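You operate a simulated robot arm through the tools that you are given. There is no shell and no other tool. Be economical: measure what you need, move in short steps, check, and stop when the job is done.

Carry out the task below with a simulated robot arm. There is one attempt and no reset: what you move stays moved.

## Task
Give nipple C three strokes of grease and park the coupler.
Fine: close the valve to pump and open it before the coupler comes off; the other nipples stay dry. Where these are worked on the way, their far stop is far enough and under half their travel is too little: release valve.

It is judged by the outcome, as a careful person would: the job done as asked, and still so three seconds after it is handed in. It fails if anything else is knocked over, pushed out of place, dropped, spilled or broken.

## Robot
A 6-joint arm with a two-finger parallel gripper, fixed in place. Base frame: the origin is at the foot of the arm, x ahead of it, y to its left, z up. Readings come in m, degrees, newtons and seconds.
With the tool pointing down near the work surface it reaches from about 0.36 to 0.76 m from the base axis. Its first joint turns from -66.0 to 66.0 degrees. Payload 2.45 kg.
Tool frame: the origin (TCP) lies between the finger pads and is the grasp point; the fingertips stand 0.024 m ahead of it; z points along the fingers, y is the line along which they close. Largest opening 0.068 m; finger width 0.017, thickness 0.01; the body of the gripper, 0.04 by 0.07 m, starts 0.041 m behind the TCP.
Orientation is that of the tool frame in the base frame, as a unit quaternion [x, y, z, w]. With the fingers straight down and closing along the base's y, the tool's x points along the base's -x, its y along +y and its z along -z.

## Interface
- The arm moves only by the tool nudge_tool. Its argument "increments" is a list that holds one entry, the list of rows, each a list of 6 numbers: the shift along the base's x, y, z in units of 300 mm (1.0 is 300 mm), then the turn, a rotation vector about the base's x, y, z in units of 45 degrees (1.0 is 45 degrees). In form: [[[tx, ty, tz, ax, ay, az], ...]]. A call has 1 to 12 rows; each row is the pose to reach, as a shift and turn from the pose commanded when the call began. "hand" is the gripper command, from -1 (shut) to 1 (fully open), values between in proportion, set as the call begins (left out, the last holds). A call with a number of a shift or a turn outside -1 to 1 is refused whole. Rows are played at 5 a second. More than 0.05 m and 8.6 degrees between two rows, or a gripper value outside its range, and nothing of the call is played. A pose out of reach is approached as far as the arm can. The call stops where the force on the tool passes 40 N (or 10 N more than at its start, if that is more) or the arm is blocked; 0.2 s more then pass. Each finger travels about 0.108 m/s and halts on what it meets, pressing with about 37 N; the grip force reading is that of the motor and also rises with nothing between the fingers. The clock runs only during rows and for 0.2 s after the last one: add rows that repeat a pose to give the fingers time. It gives the time, the measured TCP pose, the force on the tool (base axes), the opening and the grip force at its end, in the units of the frame above (readings bear some noise), with the torque about the TCP (base axes, N m) and any sound that the robot's microphone picked up.
- Cameras (640 x 400 px; columns grow to the right, rows downward): "scene" is fixed at [0.1733, 0.4205, 1.4604]; the picture's right is [-0.69, -0.73, 0.00], its down [-0.44, 0.42, -0.79] and it looks along [0.58, -0.55, -0.61] (base axes); focal length 310 px, centre (320, 200). "wrist" rides on the gripper at [0.084, 0.011, -0.075] in the tool frame; the picture's right is [-0.13, 0.99, 0.00], its down [-0.60, -0.08, -0.79] and it looks along [-0.79, -0.10, 0.61] (tool axes); focal length 251 px, centre (320, 200). There is no depth. A picture from a camera that has moved, and an enlarged one, comes with that camera's place and axes in the base frame and with its lens.
- snapshot(camera): a new picture of that camera. The clock stands still meanwhile.
- inspect(camera, box): a new picture of the part [left, top, right, bottom] of that camera's present view, enlarged. The clock stands still meanwhile.
- sign_off(): hands the job in; it is judged then, once.

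Work in short steps. Places have to be worked out from the pictures, the camera data and where the tool is seen: move nearer, look again, correct. Check each grasp and each placing, and mend what went wrong. You have 120 turns and 68 pictures in all, those below and enlarged ones among them. Open the gripper and draw the arm clear of the work before you hand the job in, unless the task says otherwise; then end with one line.

The tools are called after ">>>" as a command line: name --argument value ..., lists and objects as JSON in quotes. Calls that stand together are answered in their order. nudge_tool: Moves the arm, as the interface text tells. Its arguments: {"type":"object","properties":{"increments":{"type":"array","items":{"type":"array","items":{"type":"array","items":{"type":"number"}}}},"hand":{"type":"number"}},"required":["increments"]} The other tools are called the same way: snapshot (camera) takes a picture; inspect (camera, box) takes an enlarged picture of a part of a camera's view; sign_off () hands the job in.

At the start:

```text
clock: 0.0
ee_pos: [0.3876, 0.1994, 1.2394]
orientation: [0.0, 1.0, 0.001, 0.0]
contact_force: [-0.6, 0.2, 0.8]
torque: [-0.03, 0.02, -0.03]
grip_width: 0.0682
finger_force: 0.0
```

scene: 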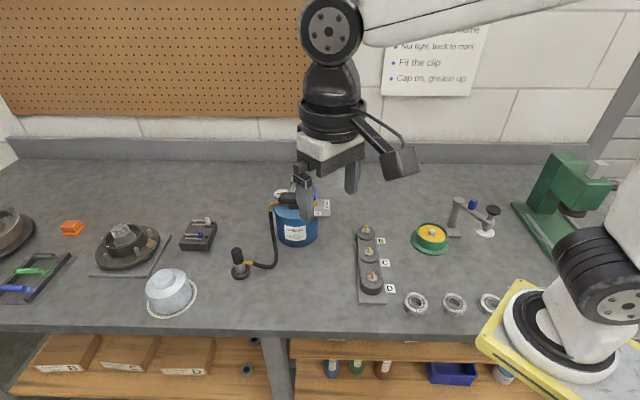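
wrist: 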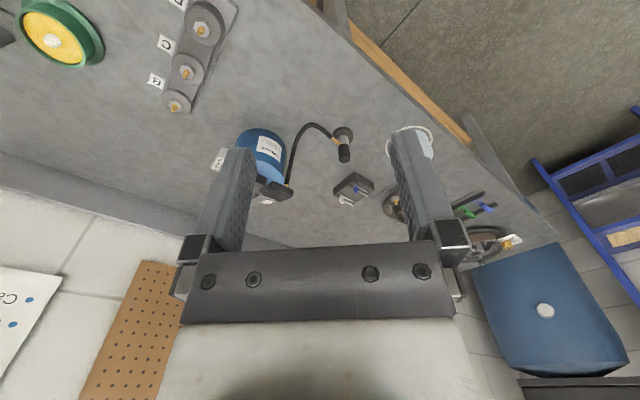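

The scene shows a grease pump (blue bucket) with hose and coupler, and a rail with three nipples labelled. I enlarge both areas first.

>>> inspect --camera "scene" --box '[210, 170, 350, 290]'

>>> inspect --camera "scene" --box '[330, 210, 450, 310]'

>>> inspect --camera "wrist" --box '[130, 0, 450, 220]'

```text
3.33 times, centred on (280, 230) of scene
camera zoom: at [0.1733, 0.4205, 1.4604], right [-0.69, -0.73, 0.0], down [-0.44, 0.42, -0.79], along [0.58, -0.55, -0.61], focal length 1033 px, centre (453, 100)
```

zoom: 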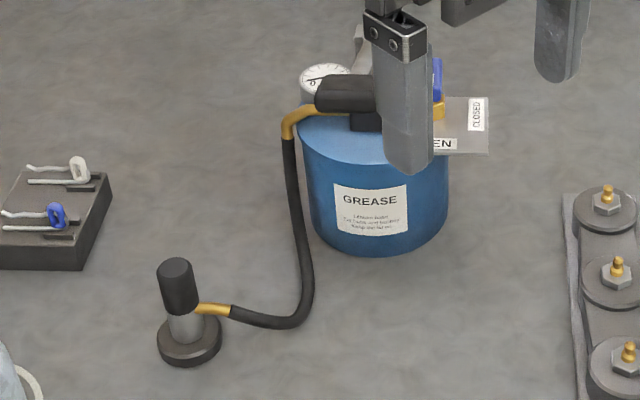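

```text
4.00 times, centred on (390, 260) of scene
camera zoom: at [0.1733, 0.4205, 1.4604], right [-0.69, -0.73, 0.0], down [-0.44, 0.42, -0.79], along [0.58, -0.55, -0.61], focal length 1240 px, centre (40, -40)
```

zoom: 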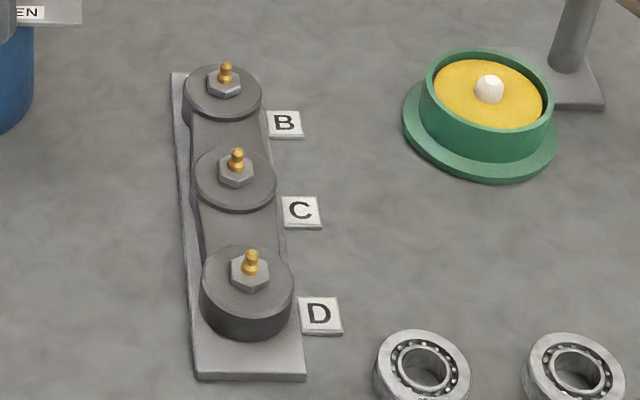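

```text
1.82 times, centred on (290, 110) of wrist
camera zoom: at [0.3036, 0.2096, 1.3154], right [0.13, 0.99, 0.0], down [0.6, -0.08, 0.79], along [0.79, -0.1, -0.61], focal length 457 px, centre (374, 364)
```

zoom: 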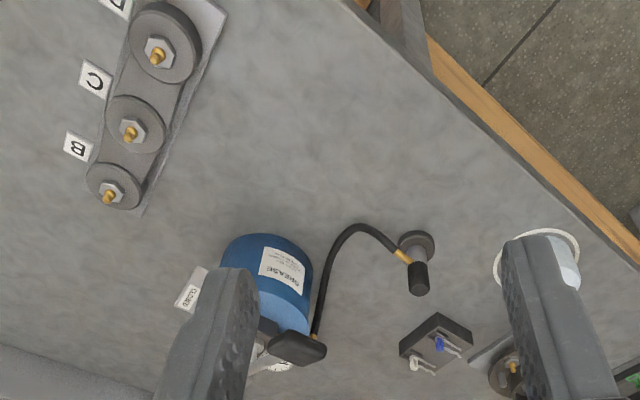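

Triangulating the two views puts the coupler near (0.68, 0.22, 0.91) and nipple C's tip near (0.46, -0.01, 0.93). I move sideways to look at the pump head.

>>> nudge_tool --increments '[[[0, -0.14, 0, 0, 0, 0], [0, -0.28, 0, 0, 0, 0], [0, -0.42, 0, 0, 0, 0], [0, -0.42, 0, 0, 0, 0]]]'

>>> snapshot --camera "wrist"

>>> inspect --camera "scene" --box '[250, 170, 350, 250]'

```text
clock: 1.0
ee_pos: [0.3879, 0.072, 1.2406]
orientation: [0.0, 1.0, 0.0, 0.0]
contact_force: [0.1, 0.1, -0.4]
torque: [0.04, -0.01, 0.03]
grip_width: 0.0681
finger_force: 0.0
```

```text
62 pictures are left
camera wrist: at [0.3037, 0.0829, 1.3159], right [0.13, 0.99, 0.0], down [0.6, -0.08, 0.79], along [0.79, -0.1, -0.61], focal length 251 px, centre (320, 200)
```

wrist: 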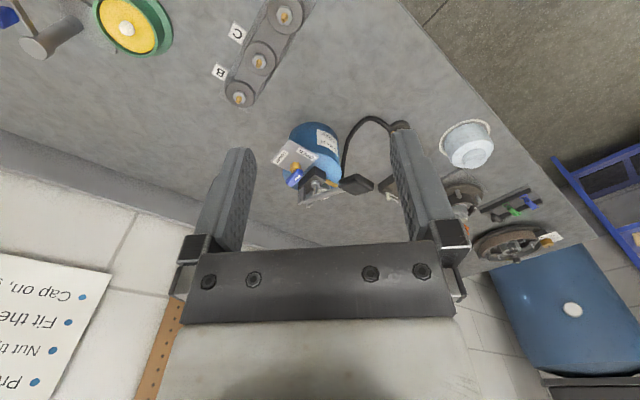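

```text
5.00 times, centred on (300, 210) of scene
camera zoom: at [0.1733, 0.4205, 1.4604], right [-0.69, -0.73, 0.0], down [-0.44, 0.42, -0.79], along [0.58, -0.55, -0.61], focal length 1549 px, centre (420, 150)
```

zoom: 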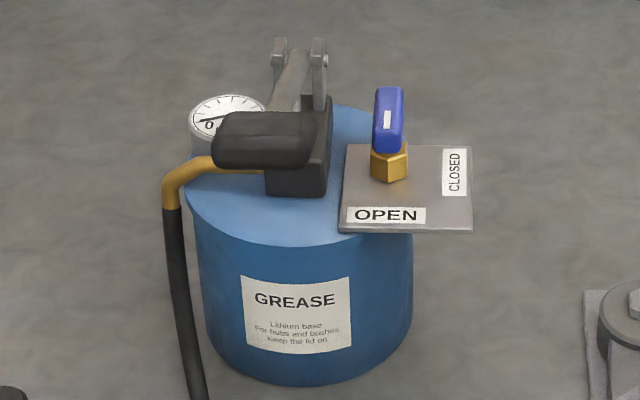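

The pump head has a pressing handle, a gauge, and a blue valve with OPEN/CLOSED plates. I enlarge the wrist view of it.

>>> inspect --camera "wrist" --box '[255, 110, 415, 210]'

```text
4.00 times, centred on (335, 160) of wrist
camera zoom: at [0.3037, 0.0829, 1.3159], right [0.13, 0.99, 0.0], down [0.6, -0.08, 0.79], along [0.79, -0.1, -0.61], focal length 1006 px, centre (260, 360)
```

zoom: 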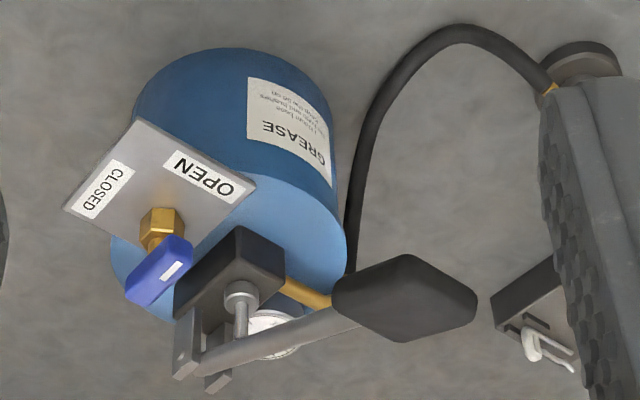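

The triangulations agree well. The valve stem is at (0.654, -0.014) with its pointer towards OPEN, its handle is about 52 mm long with its top at z≈0.995, and the pump pad is near (0.605, 0.10, 1.058). Next I move towards the coupler to measure it.

>>> nudge_tool --increments '[[[0.075, 0.096, -0.06, 0, 0, 0], [0.15, 0.192, -0.12, 0, 0, 0], [0.225, 0.288, -0.18, 0, 0, 0], [0.3, 0.384, -0.24, 0, 0, 0], [0.375, 0.48, -0.3, 0, 0, 0], [0.375, 0.48, -0.3, 0, 0, 0]]]'

>>> snapshot --camera "wrist"

>>> inspect --camera "scene" --box '[210, 220, 290, 290]'

```text
clock: 2.4
ee_pos: [0.4981, 0.2149, 1.151]
orientation: [0.0, 1.0, 0.0, 0.0]
contact_force: [-0.1, -0.1, -0.3]
torque: [-0.01, -0.02, -0.01]
grip_width: 0.0683
finger_force: 0.1
```

```text
59 pictures are left
camera wrist: at [0.4141, 0.2265, 1.2269], right [0.13, 0.99, 0.0], down [0.6, -0.08, 0.79], along [0.79, -0.1, -0.61], focal length 251 px, centre (320, 200)
```

wrist: 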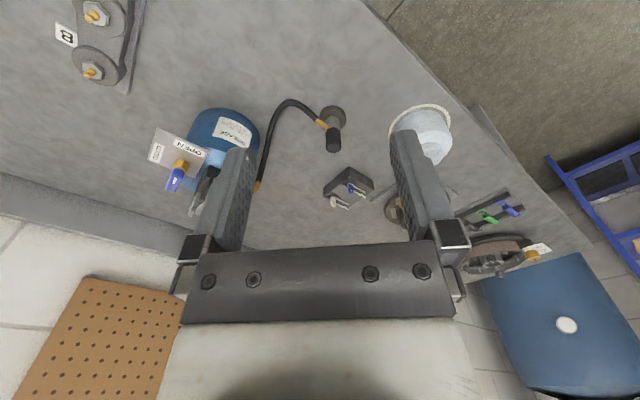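

```text
5.71 times, centred on (250, 255) of scene
camera zoom: at [0.1733, 0.4206, 1.4604], right [-0.69, -0.73, 0.0], down [-0.44, 0.42, -0.79], along [0.58, -0.55, -0.61], focal length 1771 px, centre (720, -114)
```

zoom: 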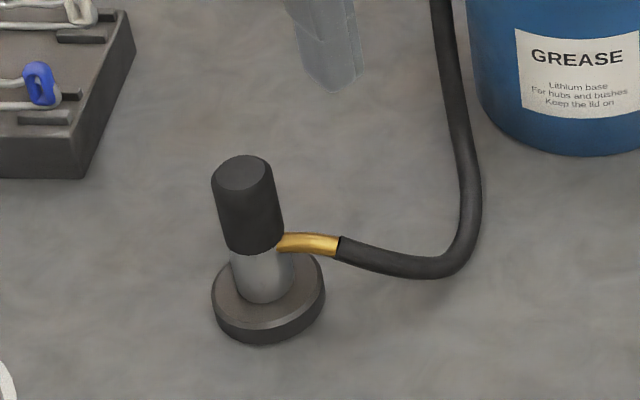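

I enlarge the coupler in the wrist view so I can fix its top centre.

>>> inspect --camera "wrist" --box '[290, 90, 370, 160]'

```text
5.71 times, centred on (330, 125) of wrist
camera zoom: at [0.4141, 0.2265, 1.2269], right [0.13, 0.99, 0.0], down [0.6, -0.08, 0.79], along [0.79, -0.1, -0.61], focal length 1437 px, centre (263, 629)
```

zoom: 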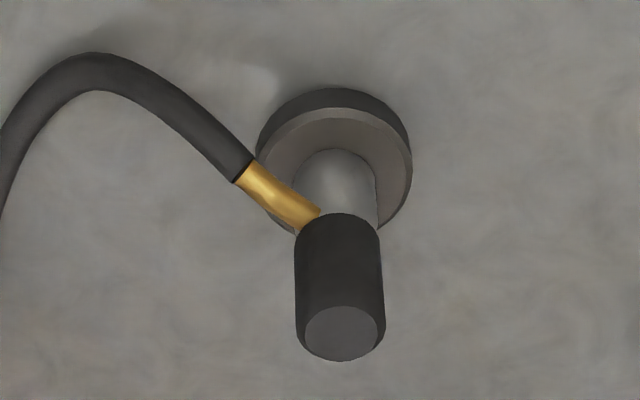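

The coupler's top is at (0.676, 0.214, 0.924), its black grip is about 23 mm across and about 38 mm tall. I move above it with the fingers open.

>>> nudge_tool --hand 1 --increments '[[[0.119, 0, -0.1, 0, 0, 0], [0.238, 0, -0.2, 0, 0, 0], [0.356, 0, -0.3, 0, 0, 0], [0.475, 0, -0.4, 0, 0, 0], [0.593, 0, -0.5, 0, 0, 0], [0.593, 0, -0.5, 0, 0, 0]]]'

>>> snapshot --camera "wrist"

```text
clock: 3.8
ee_pos: [0.6781, 0.215, 0.9989]
orientation: [-0.001, 1.0, 0.0, 0.0]
contact_force: [-0.7, 0.7, 0.9]
torque: [-0.02, -0.03, -0.03]
grip_width: 0.0678
finger_force: 0.1
```

```text
56 pictures are left
camera wrist: at [0.5944, 0.227, 1.0747], right [0.13, 0.99, 0.0], down [0.6, -0.08, 0.79], along [0.79, -0.1, -0.61], focal length 251 px, centre (320, 200)
```

wrist: 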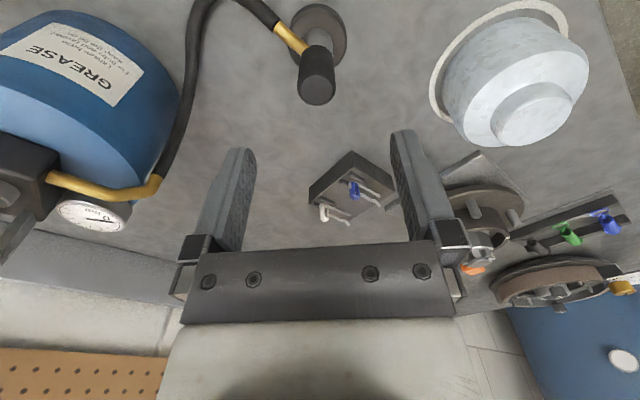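

The prediction is confirmed, with the coupler top at (0.676, 0.214). I descend over it to z≈0.915.

>>> nudge_tool --increments '[[[-0.005, -0.003, -0.1, 0, 0, 0], [-0.005, -0.003, -0.19, 0, 0, 0], [-0.005, -0.003, -0.28, 0, 0, 0], [-0.005, -0.003, -0.28, 0, 0, 0]]]'

>>> snapshot --camera "wrist"

```text
clock: 4.8
ee_pos: [0.6768, 0.2168, 0.9135]
orientation: [-0.001, 1.0, 0.001, 0.0]
contact_force: [0.0, -0.4, 0.1]
torque: [0.02, 0.02, 0.01]
grip_width: 0.068
finger_force: 0.1
```

```text
55 pictures are left
camera wrist: at [0.5927, 0.2279, 0.9901], right [0.13, 0.99, 0.0], down [0.6, -0.08, 0.79], along [0.79, -0.1, -0.61], focal length 251 px, centre (320, 200)
```

wrist: 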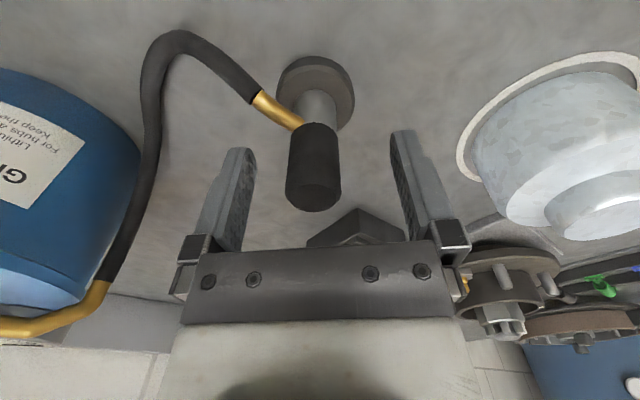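

The coupler stands between the fingers, so I close on it.

>>> nudge_tool --hand -1 --increments '[[[0, 0, 0, 0, 0, 0], [0, 0, 0, 0, 0, 0], [0, 0, 0, 0, 0, 0], [0, 0, 0, 0, 0, 0]]]'

```text
clock: 5.8
ee_pos: [0.6773, 0.2172, 0.9138]
orientation: [0.0, 1.0, 0.0, 0.0]
contact_force: [0.6, -4.4, 2.1]
torque: [-0.14, -0.01, 0.0]
grip_width: 0.0235
finger_force: 37.0
```

The coupler is gripped at 23.5 mm. The sideways force shows it sits about 2 mm toward -y, so I centre on it slightly and lift 40 mm.

>>> nudge_tool --increments '[[[0, -0.006, 0, 0, 0, 0], [0, -0.006, 0.07, 0, 0, 0], [0, -0.006, 0.14, 0, 0, 0], [0, -0.006, 0.25, 0, 0, 0], [0, -0.006, 0.25, 0, 0, 0]]]'

>>> snapshot --camera "wrist"

>>> inspect --camera "scene" --box '[200, 170, 320, 290]'

```text
clock: 7.0
ee_pos: [0.677, 0.2132, 0.9899]
orientation: [-0.001, 1.0, 0.001, -0.001]
contact_force: [0.1, -0.1, -0.6]
torque: [0.01, 0.01, 0.03]
grip_width: 0.0241
finger_force: 37.1
```

```text
54 pictures are left
camera wrist: at [0.5925, 0.2252, 1.0661], right [0.13, 0.99, 0.0], down [0.6, -0.08, 0.79], along [0.79, -0.1, -0.61], focal length 251 px, centre (320, 200)
```

wrist: 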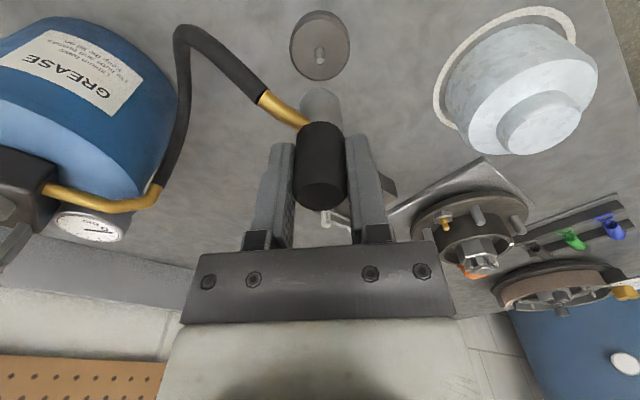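

```text
3.33 times, centred on (260, 230) of scene
camera zoom: at [0.1733, 0.4206, 1.4604], right [-0.69, -0.73, 0.0], down [-0.44, 0.42, -0.79], along [0.58, -0.55, -0.61], focal length 1033 px, centre (520, 100)
```

zoom: 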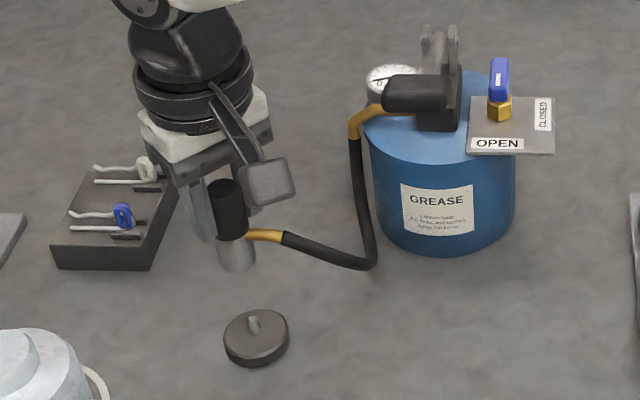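

The coupler came off its peg together with its barrel, whose bottom is about 53 mm below TCP. I carry it back toward the arm first, rising, to stay clear of the pump handle.

>>> nudge_tool --increments '[[[-0.1, 0, 0.1, 0, 0, 0], [-0.23, 0, 0.2, 0, 0, 0], [-0.37, 0, 0.2, 0, 0, 0], [-0.51, 0, 0.2, 0, 0, 0], [-0.65, 0, 0.2, 0, 0, 0], [-0.8, 0, 0.2, 0, 0, 0], [-0.85, 0, 0.2, 0, 0, 0], [-0.85, 0, 0.2, 0, 0, 0]]]'

>>> snapshot --camera "scene"

```text
clock: 8.8
ee_pos: [0.4226, 0.2144, 1.0504]
orientation: [0.0, 1.0, 0.0, 0.0]
contact_force: [0.5, -1.2, -1.1]
torque: [0.02, -0.03, -0.01]
grip_width: 0.0241
finger_force: 37.0
```

```text
52 pictures are left
```

scene: 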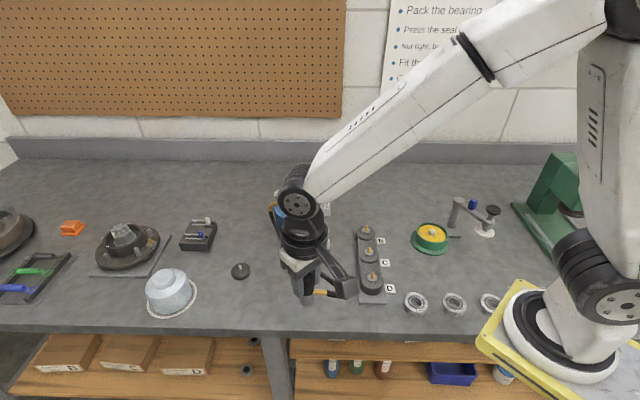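

There is no hose pull. I move sideways toward nipple C, staying high and slightly short in x so the wrist camera sees the row.

>>> nudge_tool --increments '[[[-0.02, -0.14, 0.03, 0, 0, 0], [-0.04, -0.28, 0.06, 0, 0, 0], [-0.07, -0.42, 0.06, 0, 0, 0], [-0.1, -0.56, 0.06, 0, 0, 0], [-0.12, -0.7, 0.06, 0, 0, 0], [-0.12, -0.7, 0.06, 0, 0, 0]]]'

>>> snapshot --camera "wrist"

>>> snapshot --camera "scene"

```text
clock: 10.2
ee_pos: [0.387, 0.0027, 1.0675]
orientation: [-0.001, 1.0, 0.0, -0.001]
contact_force: [0.4, 0.9, -2.0]
torque: [-0.01, -0.01, 0.02]
grip_width: 0.024
finger_force: 37.2
```

```text
51 pictures are left
camera wrist: at [0.3028, 0.0142, 1.1441], right [0.13, 0.99, 0.0], down [0.6, -0.08, 0.79], along [0.79, -0.1, -0.61], focal length 251 px, centre (320, 200)
```

wrist: 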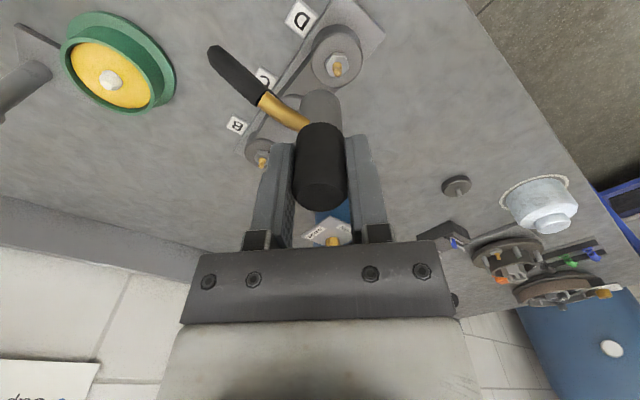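

```text
50 pictures are left
```

scene: 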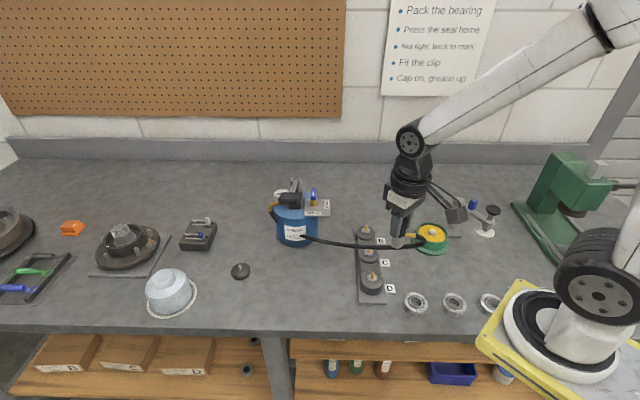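

The coupler hides C in this view. I shift 60 mm toward +y to see C beside the coupler.

>>> nudge_tool --increments '[[[0, 0.1, 0, 0, 0, 0], [0, 0.22, 0, 0, 0, 0], [0, 0.22, 0, 0, 0, 0]]]'

>>> inspect --camera "wrist" --box '[160, 0, 360, 130]'

>>> inspect --camera "scene" --box '[345, 215, 405, 305]'

```text
clock: 11.0
ee_pos: [0.387, 0.071, 1.0674]
orientation: [0.0, 1.0, 0.0, 0.0]
contact_force: [0.0, -0.7, -1.1]
torque: [0.01, -0.01, 0.01]
grip_width: 0.0237
finger_force: 36.9
```

```text
3.08 times, centred on (260, 65) of wrist
camera zoom: at [0.3027, 0.0816, 1.1448], right [0.13, 0.99, 0.0], down [0.6, -0.08, 0.79], along [0.79, -0.1, -0.61], focal length 774 px, centre (505, 615)
```

zoom: 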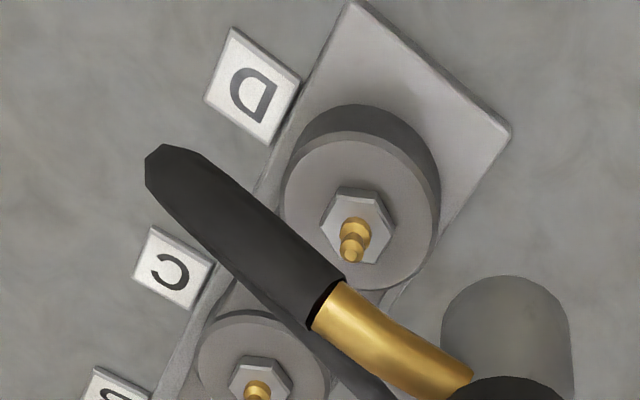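

```text
4.44 times, centred on (375, 260) of scene
camera zoom: at [0.1733, 0.4206, 1.4604], right [-0.69, -0.73, 0.0], down [-0.44, 0.42, -0.79], along [0.58, -0.55, -0.61], focal length 1377 px, centre (76, -67)
```

zoom: 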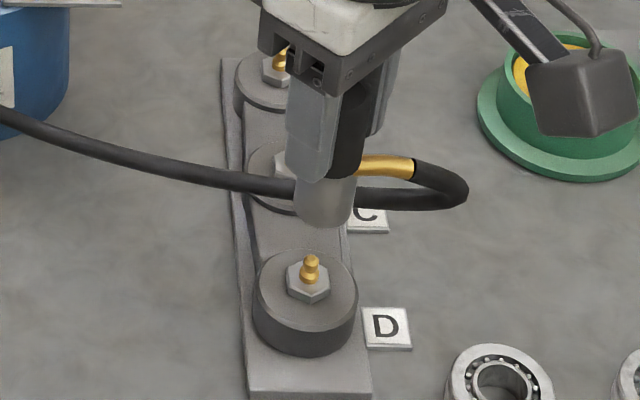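

D's tip computes to (0.427, 0.013, 0.891), so my first z for C was rough. I take a proper crop around C.

>>> inspect --camera "wrist" --box '[170, 80, 290, 190]'

```text
3.64 times, centred on (230, 135) of wrist
camera zoom: at [0.3027, 0.0816, 1.1448], right [0.13, 0.99, 0.0], down [0.6, -0.08, 0.79], along [0.79, -0.1, -0.61], focal length 914 px, centre (647, 436)
```

zoom: 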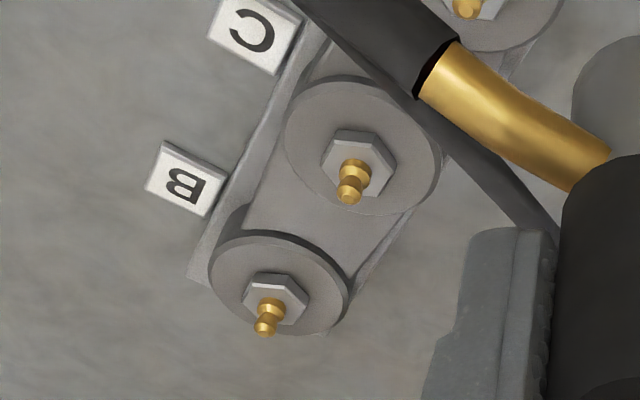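

From several views, C is at (0.483, -0.044) with its ball at z≈0.889, which is consistent with the midpoint of B and D. Before seating I check how the coupler sits in the fingers.

>>> inspect --camera "wrist" --box '[250, 80, 390, 220]'

>>> inspect --camera "scene" --box '[370, 170, 470, 270]'

```text
2.86 times, centred on (320, 150) of wrist
camera zoom: at [0.3027, 0.0816, 1.1448], right [0.13, 0.99, 0.0], down [0.6, -0.08, 0.79], along [0.79, -0.1, -0.61], focal length 718 px, centre (320, 343)
```

zoom: 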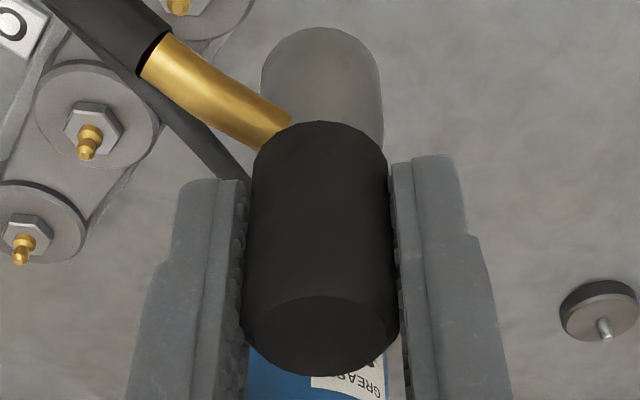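

```text
4.00 times, centred on (420, 220) of scene
camera zoom: at [0.1733, 0.4206, 1.4604], right [-0.69, -0.73, 0.0], down [-0.44, 0.42, -0.79], along [0.58, -0.55, -0.61], focal length 1240 px, centre (-80, 120)
```

zoom: 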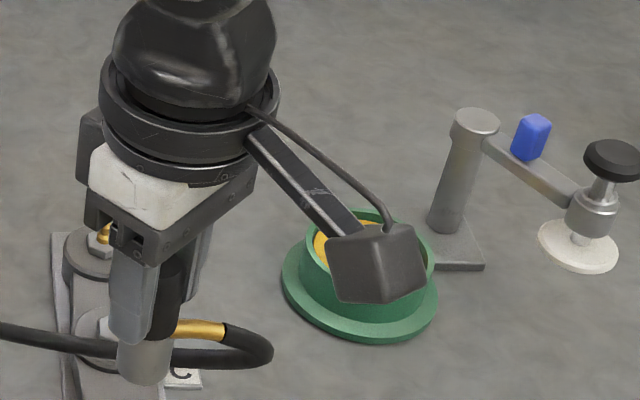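

The coupler is centred and upright, with its barrel bottom 55 mm below TCP. I move over C at z≈1.00.

>>> nudge_tool --increments '[[[0.08, -0.096, 0, 0, 0, 0], [0.161, -0.192, 0, 0, 0, 0], [0.242, -0.288, -0.06, 0, 0, 0], [0.323, -0.383, -0.14, 0, 0, 0], [0.323, -0.383, -0.225, 0, 0, 0], [0.323, -0.383, -0.225, 0, 0, 0]]]'

>>> inspect --camera "scene" --box '[330, 200, 430, 290]'

>>> snapshot --camera "wrist"

```text
clock: 12.4
ee_pos: [0.4842, -0.0455, 1.0015]
orientation: [-0.001, 1.0, 0.0, 0.0]
contact_force: [-0.3, -0.5, -1.5]
torque: [0.01, -0.03, 0.03]
grip_width: 0.0238
finger_force: 36.6
```

```text
4.44 times, centred on (380, 245) of scene
camera zoom: at [0.1733, 0.4205, 1.4604], right [-0.69, -0.73, 0.0], down [-0.44, 0.42, -0.79], along [0.58, -0.55, -0.61], focal length 1377 px, centre (53, 0)
```

zoom: 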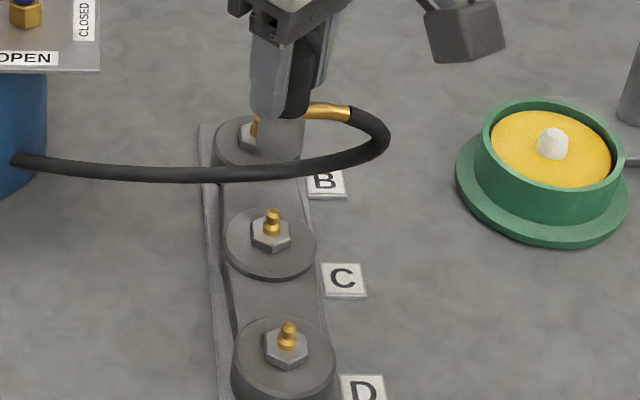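

```text
43 pictures are left
camera wrist: at [0.3993, -0.034, 1.0775], right [0.13, 0.99, 0.0], down [0.6, -0.08, 0.79], along [0.79, -0.1, -0.61], focal length 251 px, centre (320, 200)
```

wrist: 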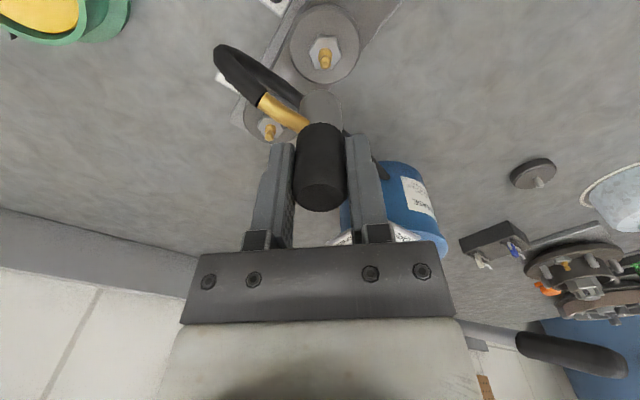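

C and B are visible from above here. I enlarge to refine C's position.

>>> inspect --camera "wrist" --box '[270, 10, 370, 130]'

```text
3.33 times, centred on (320, 70) of wrist
camera zoom: at [0.3993, -0.034, 1.0775], right [0.13, 0.99, 0.0], down [0.6, -0.08, 0.79], along [0.79, -0.1, -0.61], focal length 838 px, centre (320, 633)
```

zoom: 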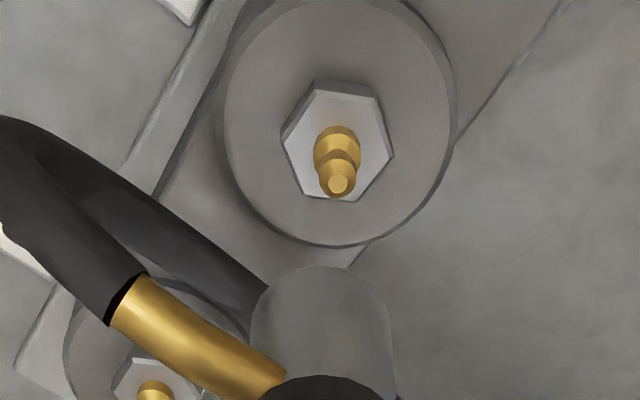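

The refined nipple tip is (0.482, -0.041, 0.894). I shift about 2 to 3 mm and descend to just above contact.

>>> nudge_tool --increments '[[[-0.005, 0.01, -0.06, 0, 0, 0], [-0.005, 0.01, -0.15, 0, 0, 0], [-0.005, 0.01, -0.15, 0, 0, 0]]]'

>>> inspect --camera "scene" --box '[340, 215, 410, 285]'

>>> inspect --camera "wrist" --box '[260, 20, 380, 140]'

```text
clock: 13.2
ee_pos: [0.4804, -0.0415, 0.9559]
orientation: [-0.001, 1.0, 0.0, 0.0]
contact_force: [0.3, 0.6, -2.1]
torque: [0.02, -0.01, -0.01]
grip_width: 0.0239
finger_force: 36.7
```

```text
5.71 times, centred on (375, 250) of scene
camera zoom: at [0.1733, 0.4205, 1.4604], right [-0.69, -0.73, 0.0], down [-0.44, 0.42, -0.79], along [0.58, -0.55, -0.61], focal length 1771 px, centre (6, -86)
```

zoom: 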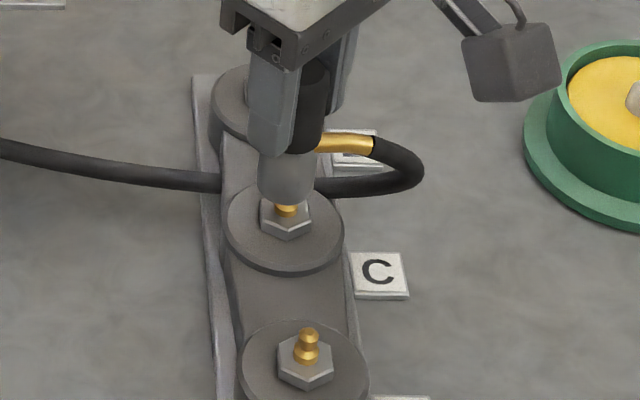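

```text
3.33 times, centred on (320, 80) of wrist
camera zoom: at [0.3968, -0.0303, 1.0323], right [0.13, 0.99, 0.0], down [0.6, -0.08, 0.79], along [0.79, -0.1, -0.61], focal length 838 px, centre (320, 600)
```

zoom: 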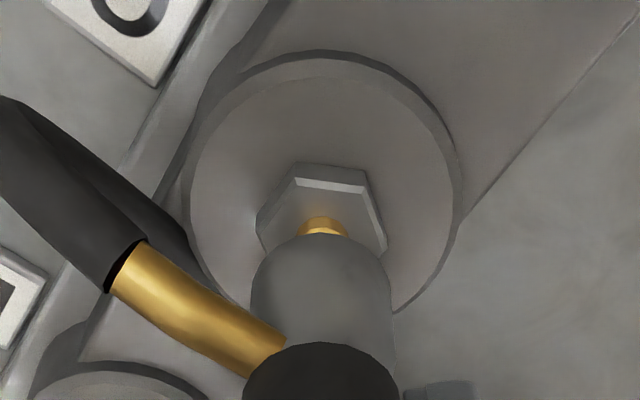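

Both views show the barrel lined up over C's nipple. I press down slowly.

>>> nudge_tool --increments '[[[0, 0, -0.015, 0, 0, 0], [0, 0, -0.03, 0, 0, 0], [0, 0, -0.04, 0, 0, 0], [0, 0, -0.05, 0, 0, 0], [0, 0, -0.06, 0, 0, 0], [0, 0, -0.07, 0, 0, 0], [0, 0, -0.07, 0, 0, 0]]]'

```text
clock: 14.2
ee_pos: [0.4816, -0.0418, 0.9448]
orientation: [0.0, 1.0, 0.0, 0.0]
contact_force: [-5.8, 0.9, 10.6]
torque: [0.02, 0.25, -0.03]
grip_width: 0.024
finger_force: 36.7
stopped in row 5: the force on the tool passed its limit at 45 N (the readings are from after the stop); the commanded pose is now the measured one
```

It stopped at z=0.945 with a -x reaction, with the mouth just meeting the tip. I check closely before pushing more.

>>> inspect --camera "scene" --box '[350, 225, 400, 275]'

>>> inspect --camera "wrist" --box '[260, 20, 380, 140]'

```text
8.00 times, centred on (375, 250) of scene
camera zoom: at [0.1729, 0.4206, 1.4604], right [-0.69, -0.73, 0.0], down [-0.44, 0.42, -0.79], along [0.58, -0.55, -0.61], focal length 2479 px, centre (-120, -200)
```

zoom: 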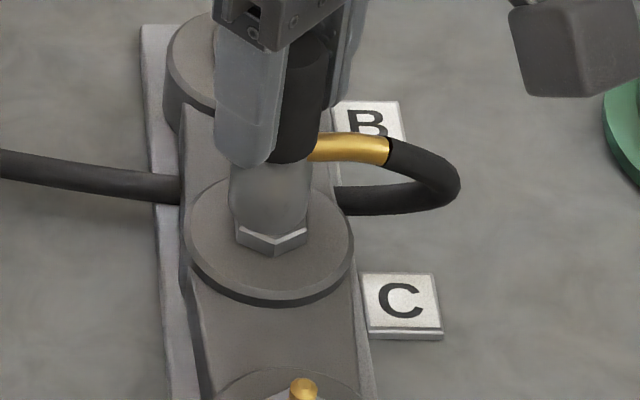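

```text
3.33 times, centred on (320, 80) of wrist
camera zoom: at [0.3971, -0.0305, 1.02], right [0.13, 0.99, 0.0], down [0.6, -0.08, 0.79], along [0.79, -0.1, -0.61], focal length 838 px, centre (320, 600)
```

zoom: 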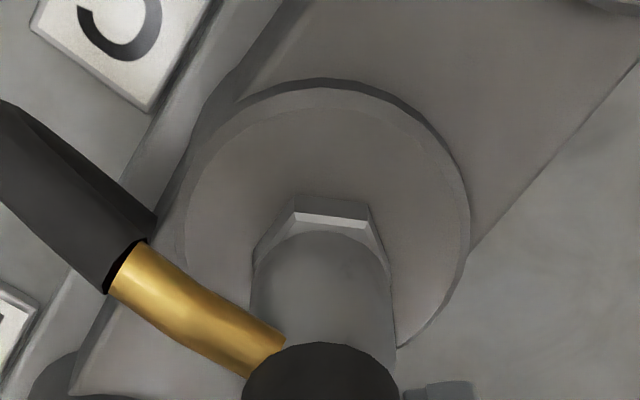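

The nipple is now hidden inside the mouth, with a few mm left above the hex. I relieve the sideways load by shifting -x about 1 mm and press again.

>>> nudge_tool --increments '[[[-0.004, 0, 0.01, 0, 0, 0], [-0.004, 0, 0.01, 0, 0, 0]]]'

>>> nudge_tool --increments '[[[0, 0, -0.015, 0, 0, 0], [0, 0, -0.022, 0, 0, 0], [0, 0, -0.029, 0, 0, 0], [0, 0, -0.036, 0, 0, 0], [0, 0, -0.043, 0, 0, 0], [0, 0, -0.05, 0, 0, 0], [0, 0, -0.05, 0, 0, 0]]]'

```text
clock: 14.8
ee_pos: [0.4819, -0.0426, 0.9467]
orientation: [0.0, 1.0, 0.0, 0.002]
contact_force: [-1.0, -0.3, -0.7]
torque: [0.0, 0.0, -0.02]
grip_width: 0.0238
finger_force: 36.3
```

```text
clock: 15.4
ee_pos: [0.4803, -0.041, 0.9446]
orientation: [0.0, 1.0, 0.001, 0.001]
contact_force: [-4.5, 0.4, 10.3]
torque: [0.03, 0.21, -0.04]
grip_width: 0.0242
finger_force: 36.9
stopped in row 2: the force on the tool passed its limit at 45 N (the readings are from after the stop); the commanded pose is now the measured one
```

It meets a hard stop at z≈0.9447, with the mouth being pushed toward -x. I raise slightly, shift -2 mm in x and press again to see whether it goes deeper.

>>> nudge_tool --increments '[[[-0.002, 0, 0.015, 0, 0, 0], [-0.006, 0, 0.015, 0, 0, 0], [-0.006, 0, 0.015, 0, 0, 0]]]'

>>> nudge_tool --increments '[[[0, 0, -0.01, 0, 0, 0], [0, 0, -0.018, 0, 0, 0], [0, 0, -0.025, 0, 0, 0], [0, 0, -0.032, 0, 0, 0], [0, 0, -0.04, 0, 0, 0], [0, 0, -0.048, 0, 0, 0], [0, 0, -0.055, 0, 0, 0]]]'

```text
clock: 16.2
ee_pos: [0.4812, -0.0424, 0.9482]
orientation: [0.0, 1.0, 0.0, 0.001]
contact_force: [-0.1, 0.6, -1.8]
torque: [-0.03, -0.02, 0.0]
grip_width: 0.0239
finger_force: 36.6
```

```text
clock: 17.0
ee_pos: [0.4816, -0.0424, 0.9437]
orientation: [-0.001, 1.0, 0.0, 0.003]
contact_force: [-1.0, -0.5, 6.0]
torque: [-0.01, -0.02, -0.04]
grip_width: 0.0242
finger_force: 37.6
stopped in row 3: the force on the tool passed its limit at 46 N (the readings are from after the stop); the commanded pose is now the measured one
```

Image geometry puts the barrel rim at z≈0.886, which is about 8 mm below the nipple tip, so it is over the nipple. I test the capture with a small sideways nudge while held.

>>> nudge_tool --increments '[[[0, 0.005, 0, 0, 0, 0], [0, 0.01, 0, 0, 0, 0]]]'

>>> nudge_tool --increments '[[[0, -0.01, 0, 0, 0, 0], [0, -0.02, 0, 0, 0, 0]]]'

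```text
clock: 17.6
ee_pos: [0.4817, -0.0409, 0.9432]
orientation: [0.0, 1.0, 0.0, 0.003]
contact_force: [1.2, -5.9, 15.4]
torque: [-0.24, 0.0, 0.0]
grip_width: 0.0241
finger_force: 37.2
```

```text
clock: 18.2
ee_pos: [0.481, -0.043, 0.9431]
orientation: [0.0, 1.0, 0.0, 0.003]
contact_force: [0.7, 21.1, 25.8]
torque: [0.94, -0.07, 0.04]
grip_width: 0.0242
finger_force: 36.9
```

A 21 N sideways reaction confirms the mouth is captured on the nipple. I re-centre, and press once more to make sure it is fully home.

>>> nudge_tool --increments '[[[0, 0.008, 0, 0, 0, 0], [0, 0.008, -0.01, 0, 0, 0], [0, 0.008, -0.02, 0, 0, 0], [0, 0.008, -0.03, 0, 0, 0], [0, 0.008, -0.04, 0, 0, 0], [0, 0.008, -0.05, 0, 0, 0]]]'

```text
clock: 18.7
ee_pos: [0.4809, -0.0438, 0.9431]
orientation: [0.0, 1.0, 0.0, 0.003]
contact_force: [-4.3, 1.7, 10.4]
torque: [0.11, 0.23, 0.01]
grip_width: 0.0239
finger_force: 36.8
stopped in row 2: the force on the tool passed its limit at 49 N (the readings are from after the stop); the commanded pose is now the measured one
```

It is hard against its stop at z=0.943. I open just a few mm so the fingers still guard the coupler, and look.

>>> nudge_tool --hand -0.1 --increments '[[[0, 0, 0, 0, 0, 0], [0, 0, 0, 0, 0, 0], [0, 0, 0, 0, 0, 0], [0, 0, 0, 0, 0, 0]]]'

>>> inspect --camera "wrist" --box '[240, 60, 400, 220]'

>>> inspect --camera "scene" --box '[350, 215, 410, 275]'

```text
clock: 19.7
ee_pos: [0.481, -0.0437, 0.9431]
orientation: [0.001, 1.0, 0.0, 0.002]
contact_force: [0.0, -0.3, 0.2]
torque: [0.0, 0.0, 0.01]
grip_width: 0.0304
finger_force: 0.0
```

```text
2.50 times, centred on (320, 140) of wrist
camera zoom: at [0.3963, -0.0323, 1.0189], right [0.13, 0.99, 0.0], down [0.6, -0.08, 0.8], along [0.79, -0.1, -0.6], focal length 629 px, centre (320, 350)
```

zoom: 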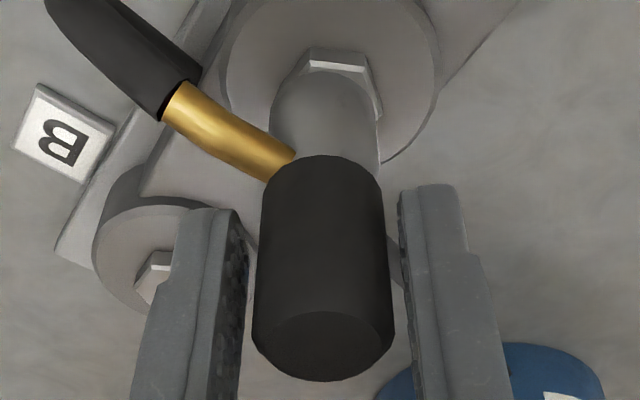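

```text
6.67 times, centred on (380, 245) of scene
camera zoom: at [0.1733, 0.4205, 1.4604], right [-0.69, -0.73, 0.0], down [-0.44, 0.42, -0.79], along [0.58, -0.55, -0.61], focal length 2066 px, centre (-80, -100)
```

zoom: 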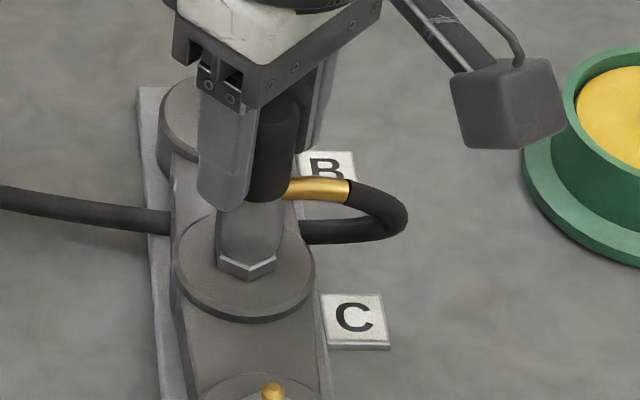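

Freed, the coupler stays upright on C. I open further and lift straight up.

>>> nudge_tool --hand 0.6 --increments '[[[0, 0, 0, 0, 0, 0], [0, 0, 0, 0, 0, 0], [0, 0, 0.05, 0, 0, 0], [0, 0, 0.15, 0, 0, 0], [0, 0, 0.3, 0, 0, 0], [0, 0, 0.4, 0, 0, 0], [0, 0, 0.4, 0, 0, 0]]]'

>>> snapshot --camera "wrist"

>>> inspect --camera "scene" --box '[270, 170, 410, 290]'

```text
clock: 21.3
ee_pos: [0.4806, -0.0426, 1.0631]
orientation: [0.0, 1.0, 0.0, 0.003]
contact_force: [-0.7, -0.2, 0.9]
torque: [0.02, -0.03, -0.02]
grip_width: 0.0544
finger_force: 0.1
```

```text
35 pictures are left
camera wrist: at [0.3958, -0.0319, 1.1388], right [0.13, 0.99, 0.0], down [0.6, -0.08, 0.8], along [0.79, -0.1, -0.61], focal length 251 px, centre (320, 200)
```

wrist: 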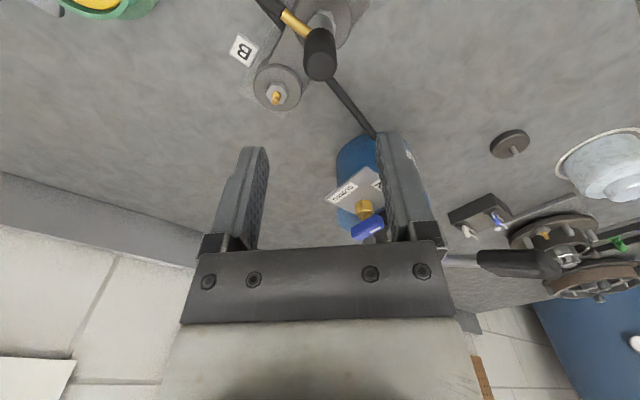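

```text
3.33 times, centred on (340, 230) of scene
camera zoom: at [0.1733, 0.4205, 1.4604], right [-0.69, -0.73, 0.0], down [-0.44, 0.42, -0.79], along [0.58, -0.55, -0.61], focal length 1033 px, centre (253, 100)
```

zoom: 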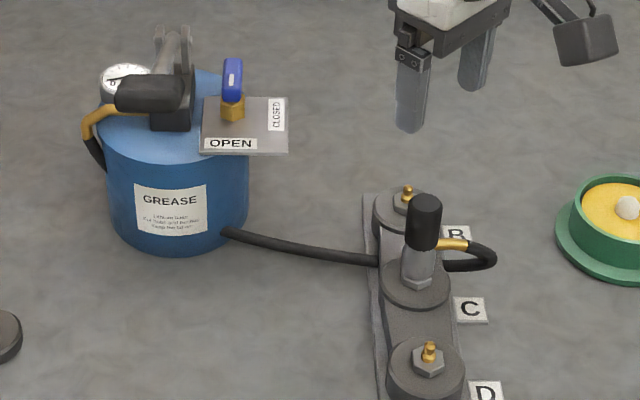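

The coupler is seated upright on C and the hose is clear. For the valve, I close the fingers and approach the far arm of the handle from its -y side, then look.

>>> nudge_tool --hand -1 --increments '[[[0.125, -0.03, 0, 0, 0, 0], [0.25, -0.06, 0, 0, 0, 0], [0.375, -0.09, 0, 0, 0, 0], [0.5, -0.12, 0, 0, 0, 0], [0.625, -0.14, 0, 0, 0, 0], [0.625, -0.14, -0.1, 0, 0, 0], [0.625, -0.14, -0.1, 0, 0, 0]]]'

>>> snapshot --camera "wrist"

>>> inspect --camera "scene" --box '[260, 150, 360, 240]'

```text
clock: 22.9
ee_pos: [0.6687, -0.0859, 1.0325]
orientation: [-0.001, 1.0, 0.0, 0.003]
contact_force: [-0.5, -0.4, -0.5]
torque: [-0.01, 0.0, 0.02]
grip_width: 0.0002
finger_force: 23.7
```

```text
33 pictures are left
camera wrist: at [0.5847, -0.0746, 1.1087], right [0.13, 0.99, 0.0], down [0.6, -0.08, 0.8], along [0.79, -0.1, -0.6], focal length 251 px, centre (320, 200)
```

wrist: 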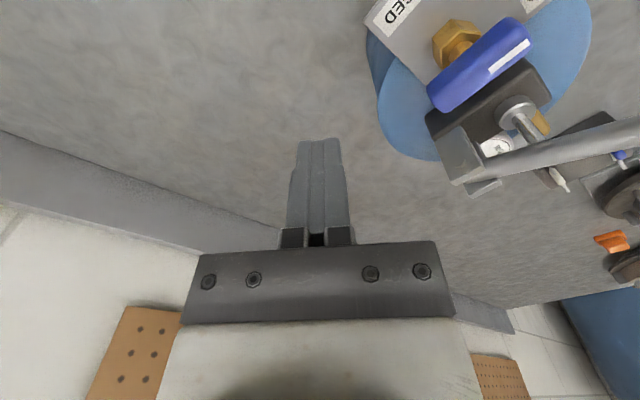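

```text
4.44 times, centred on (310, 195) of scene
camera zoom: at [0.1733, 0.4205, 1.4604], right [-0.69, -0.73, 0.0], down [-0.44, 0.42, -0.79], along [0.58, -0.55, -0.61], focal length 1377 px, centre (364, 222)
```

zoom: 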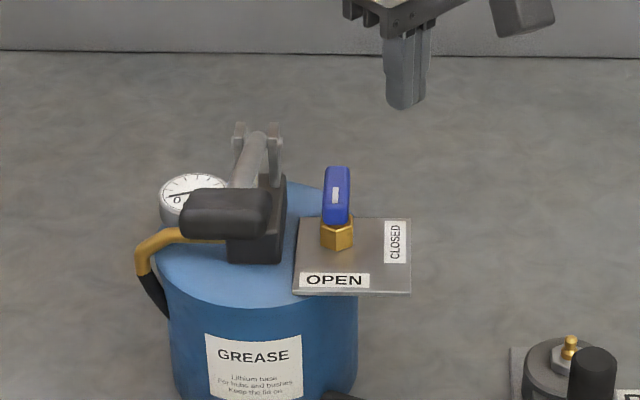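

I enlarge the valve to fix the handle's ends more precisely before touching it.

>>> inspect --camera "wrist" --box '[400, 0, 560, 140]'

```text
2.86 times, centred on (480, 70) of wrist
camera zoom: at [0.5847, -0.0746, 1.1087], right [0.13, 0.99, 0.0], down [0.6, -0.08, 0.8], along [0.79, -0.1, -0.6], focal length 718 px, centre (-137, 571)
```

zoom: 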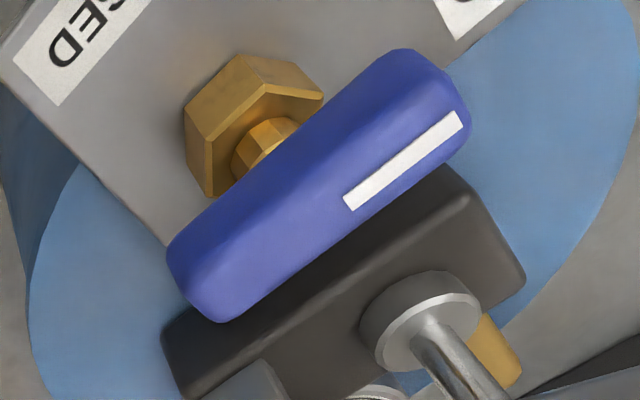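

The handle is centred near (0.650, -0.010), about 40 mm long and pointing to OPEN, with its top at z≈0.995. I drop the closed fingertips to z≈0.979 and push the far arm toward +y about halfway.

>>> nudge_tool --increments '[[[-0.022, 0, -0.05, 0, 0, 0], [-0.022, 0, -0.098, 0, 0, 0], [-0.022, 0.08, -0.098, 0, 0, 0], [-0.022, 0.13, -0.098, 0, 0, 0], [-0.022, 0.155, -0.098, 0, 0, 0], [-0.022, 0.17, -0.098, 0, 0, 0], [-0.022, 0.185, -0.098, 0, 0, 0], [-0.022, 0.2, -0.098, 0, 0, 0], [-0.022, 0.2, -0.098, 0, 0, 0]]]'

>>> inspect --camera "scene" --box '[260, 150, 360, 240]'

>>> snapshot --camera "wrist"

```text
clock: 24.5
ee_pos: [0.6648, -0.0376, 1.0052]
orientation: [0.003, 1.0, -0.004, 0.009]
contact_force: [2.8, -4.1, -1.3]
torque: [-0.07, -0.04, -0.05]
grip_width: 0.0001
finger_force: 23.7
stopped in row 7: the force on the tool passed its limit at 46 N (the readings are from after the stop); the commanded pose is now the measured one
```

```text
4.44 times, centred on (310, 195) of scene
camera zoom: at [0.1733, 0.4204, 1.4604], right [-0.69, -0.73, 0.0], down [-0.44, 0.42, -0.79], along [0.58, -0.55, -0.61], focal length 1377 px, centre (364, 222)
```

zoom: 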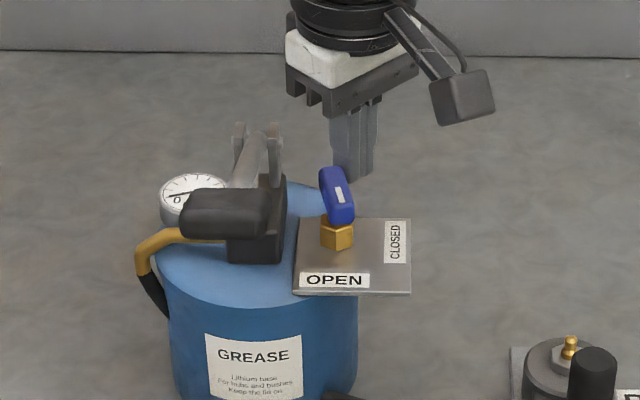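

```text
29 pictures are left
camera wrist: at [0.579, -0.0254, 1.0793], right [0.14, 0.99, -0.01], down [0.59, -0.08, 0.8], along [0.8, -0.11, -0.59], focal length 251 px, centre (320, 200)
```

wrist: 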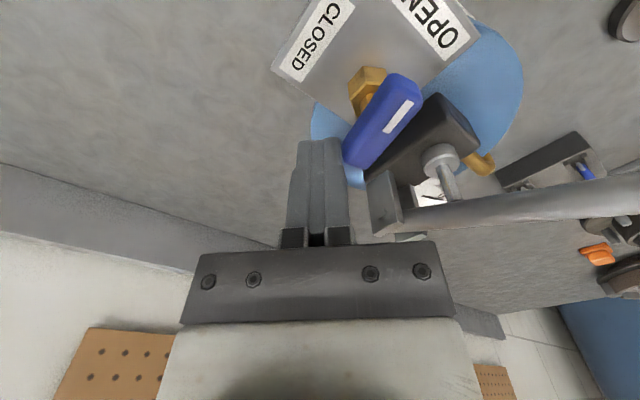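

The handle turned only about 15 degrees and is stiff, because the straight +y push has a short lever arm. I push more tangentially (+x,+y) at its end.

>>> nudge_tool --increments '[[[0.006, 0.006, 0, 0, 0, 0], [0.012, 0.014, 0, 0, 0, 0], [0.017, 0.024, 0, 0, 0, 0], [0.021, 0.034, 0, 0, 0, 0], [0.024, 0.044, 0, 0, 0, 0], [0.026, 0.054, 0, 0, 0, 0], [0.026, 0.06, 0, 0, 0, 0]]]'

>>> snapshot --camera "wrist"

```text
clock: 26.1
ee_pos: [0.6718, -0.019, 1.0047]
orientation: [0.003, 1.0, -0.003, 0.008]
contact_force: [0.2, -0.2, -0.8]
torque: [-0.01, 0.03, 0.01]
grip_width: 0.0001
finger_force: 24.0
```

```text
28 pictures are left
camera wrist: at [0.5861, -0.006, 1.0788], right [0.13, 0.99, -0.01], down [0.59, -0.08, 0.8], along [0.8, -0.11, -0.6], focal length 251 px, centre (320, 200)
```

wrist: 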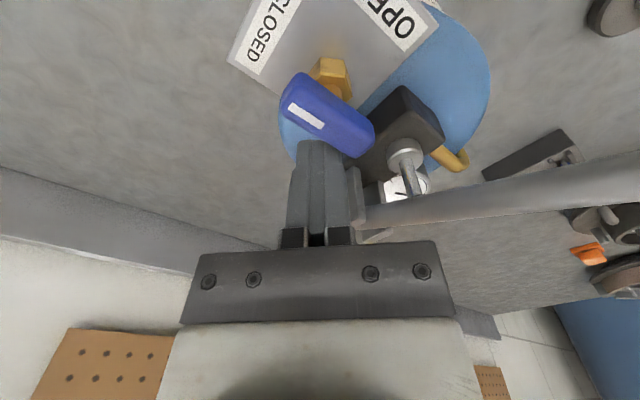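

It swung round nearly to CLOSED. I check the exact angle from the scene camera.

>>> inspect --camera "scene" --box '[260, 150, 360, 240]'

>>> inspect --camera "wrist" --box '[220, 0, 460, 220]'

```text
4.44 times, centred on (310, 195) of scene
camera zoom: at [0.1733, 0.4206, 1.4604], right [-0.69, -0.73, 0.0], down [-0.44, 0.42, -0.79], along [0.58, -0.55, -0.61], focal length 1377 px, centre (364, 222)
```

zoom: 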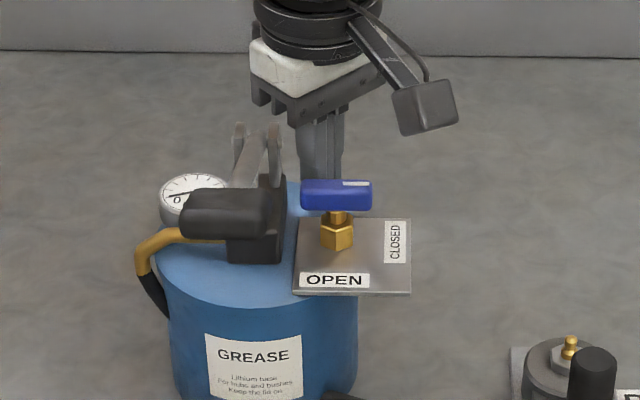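

```text
1.82 times, centred on (340, 110) of wrist
camera zoom: at [0.5861, -0.006, 1.0788], right [0.13, 0.99, -0.01], down [0.59, -0.08, 0.8], along [0.8, -0.11, -0.6], focal length 457 px, centre (284, 364)
```

zoom: 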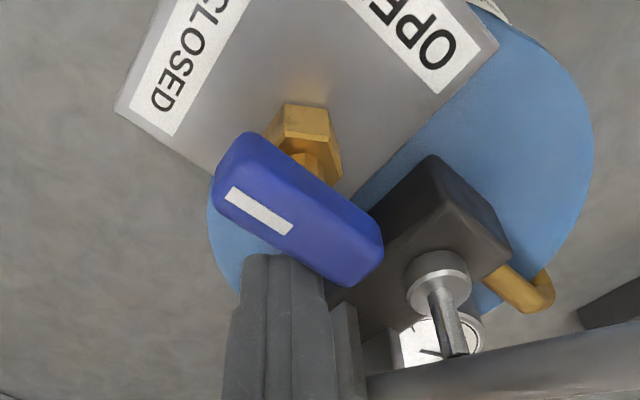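

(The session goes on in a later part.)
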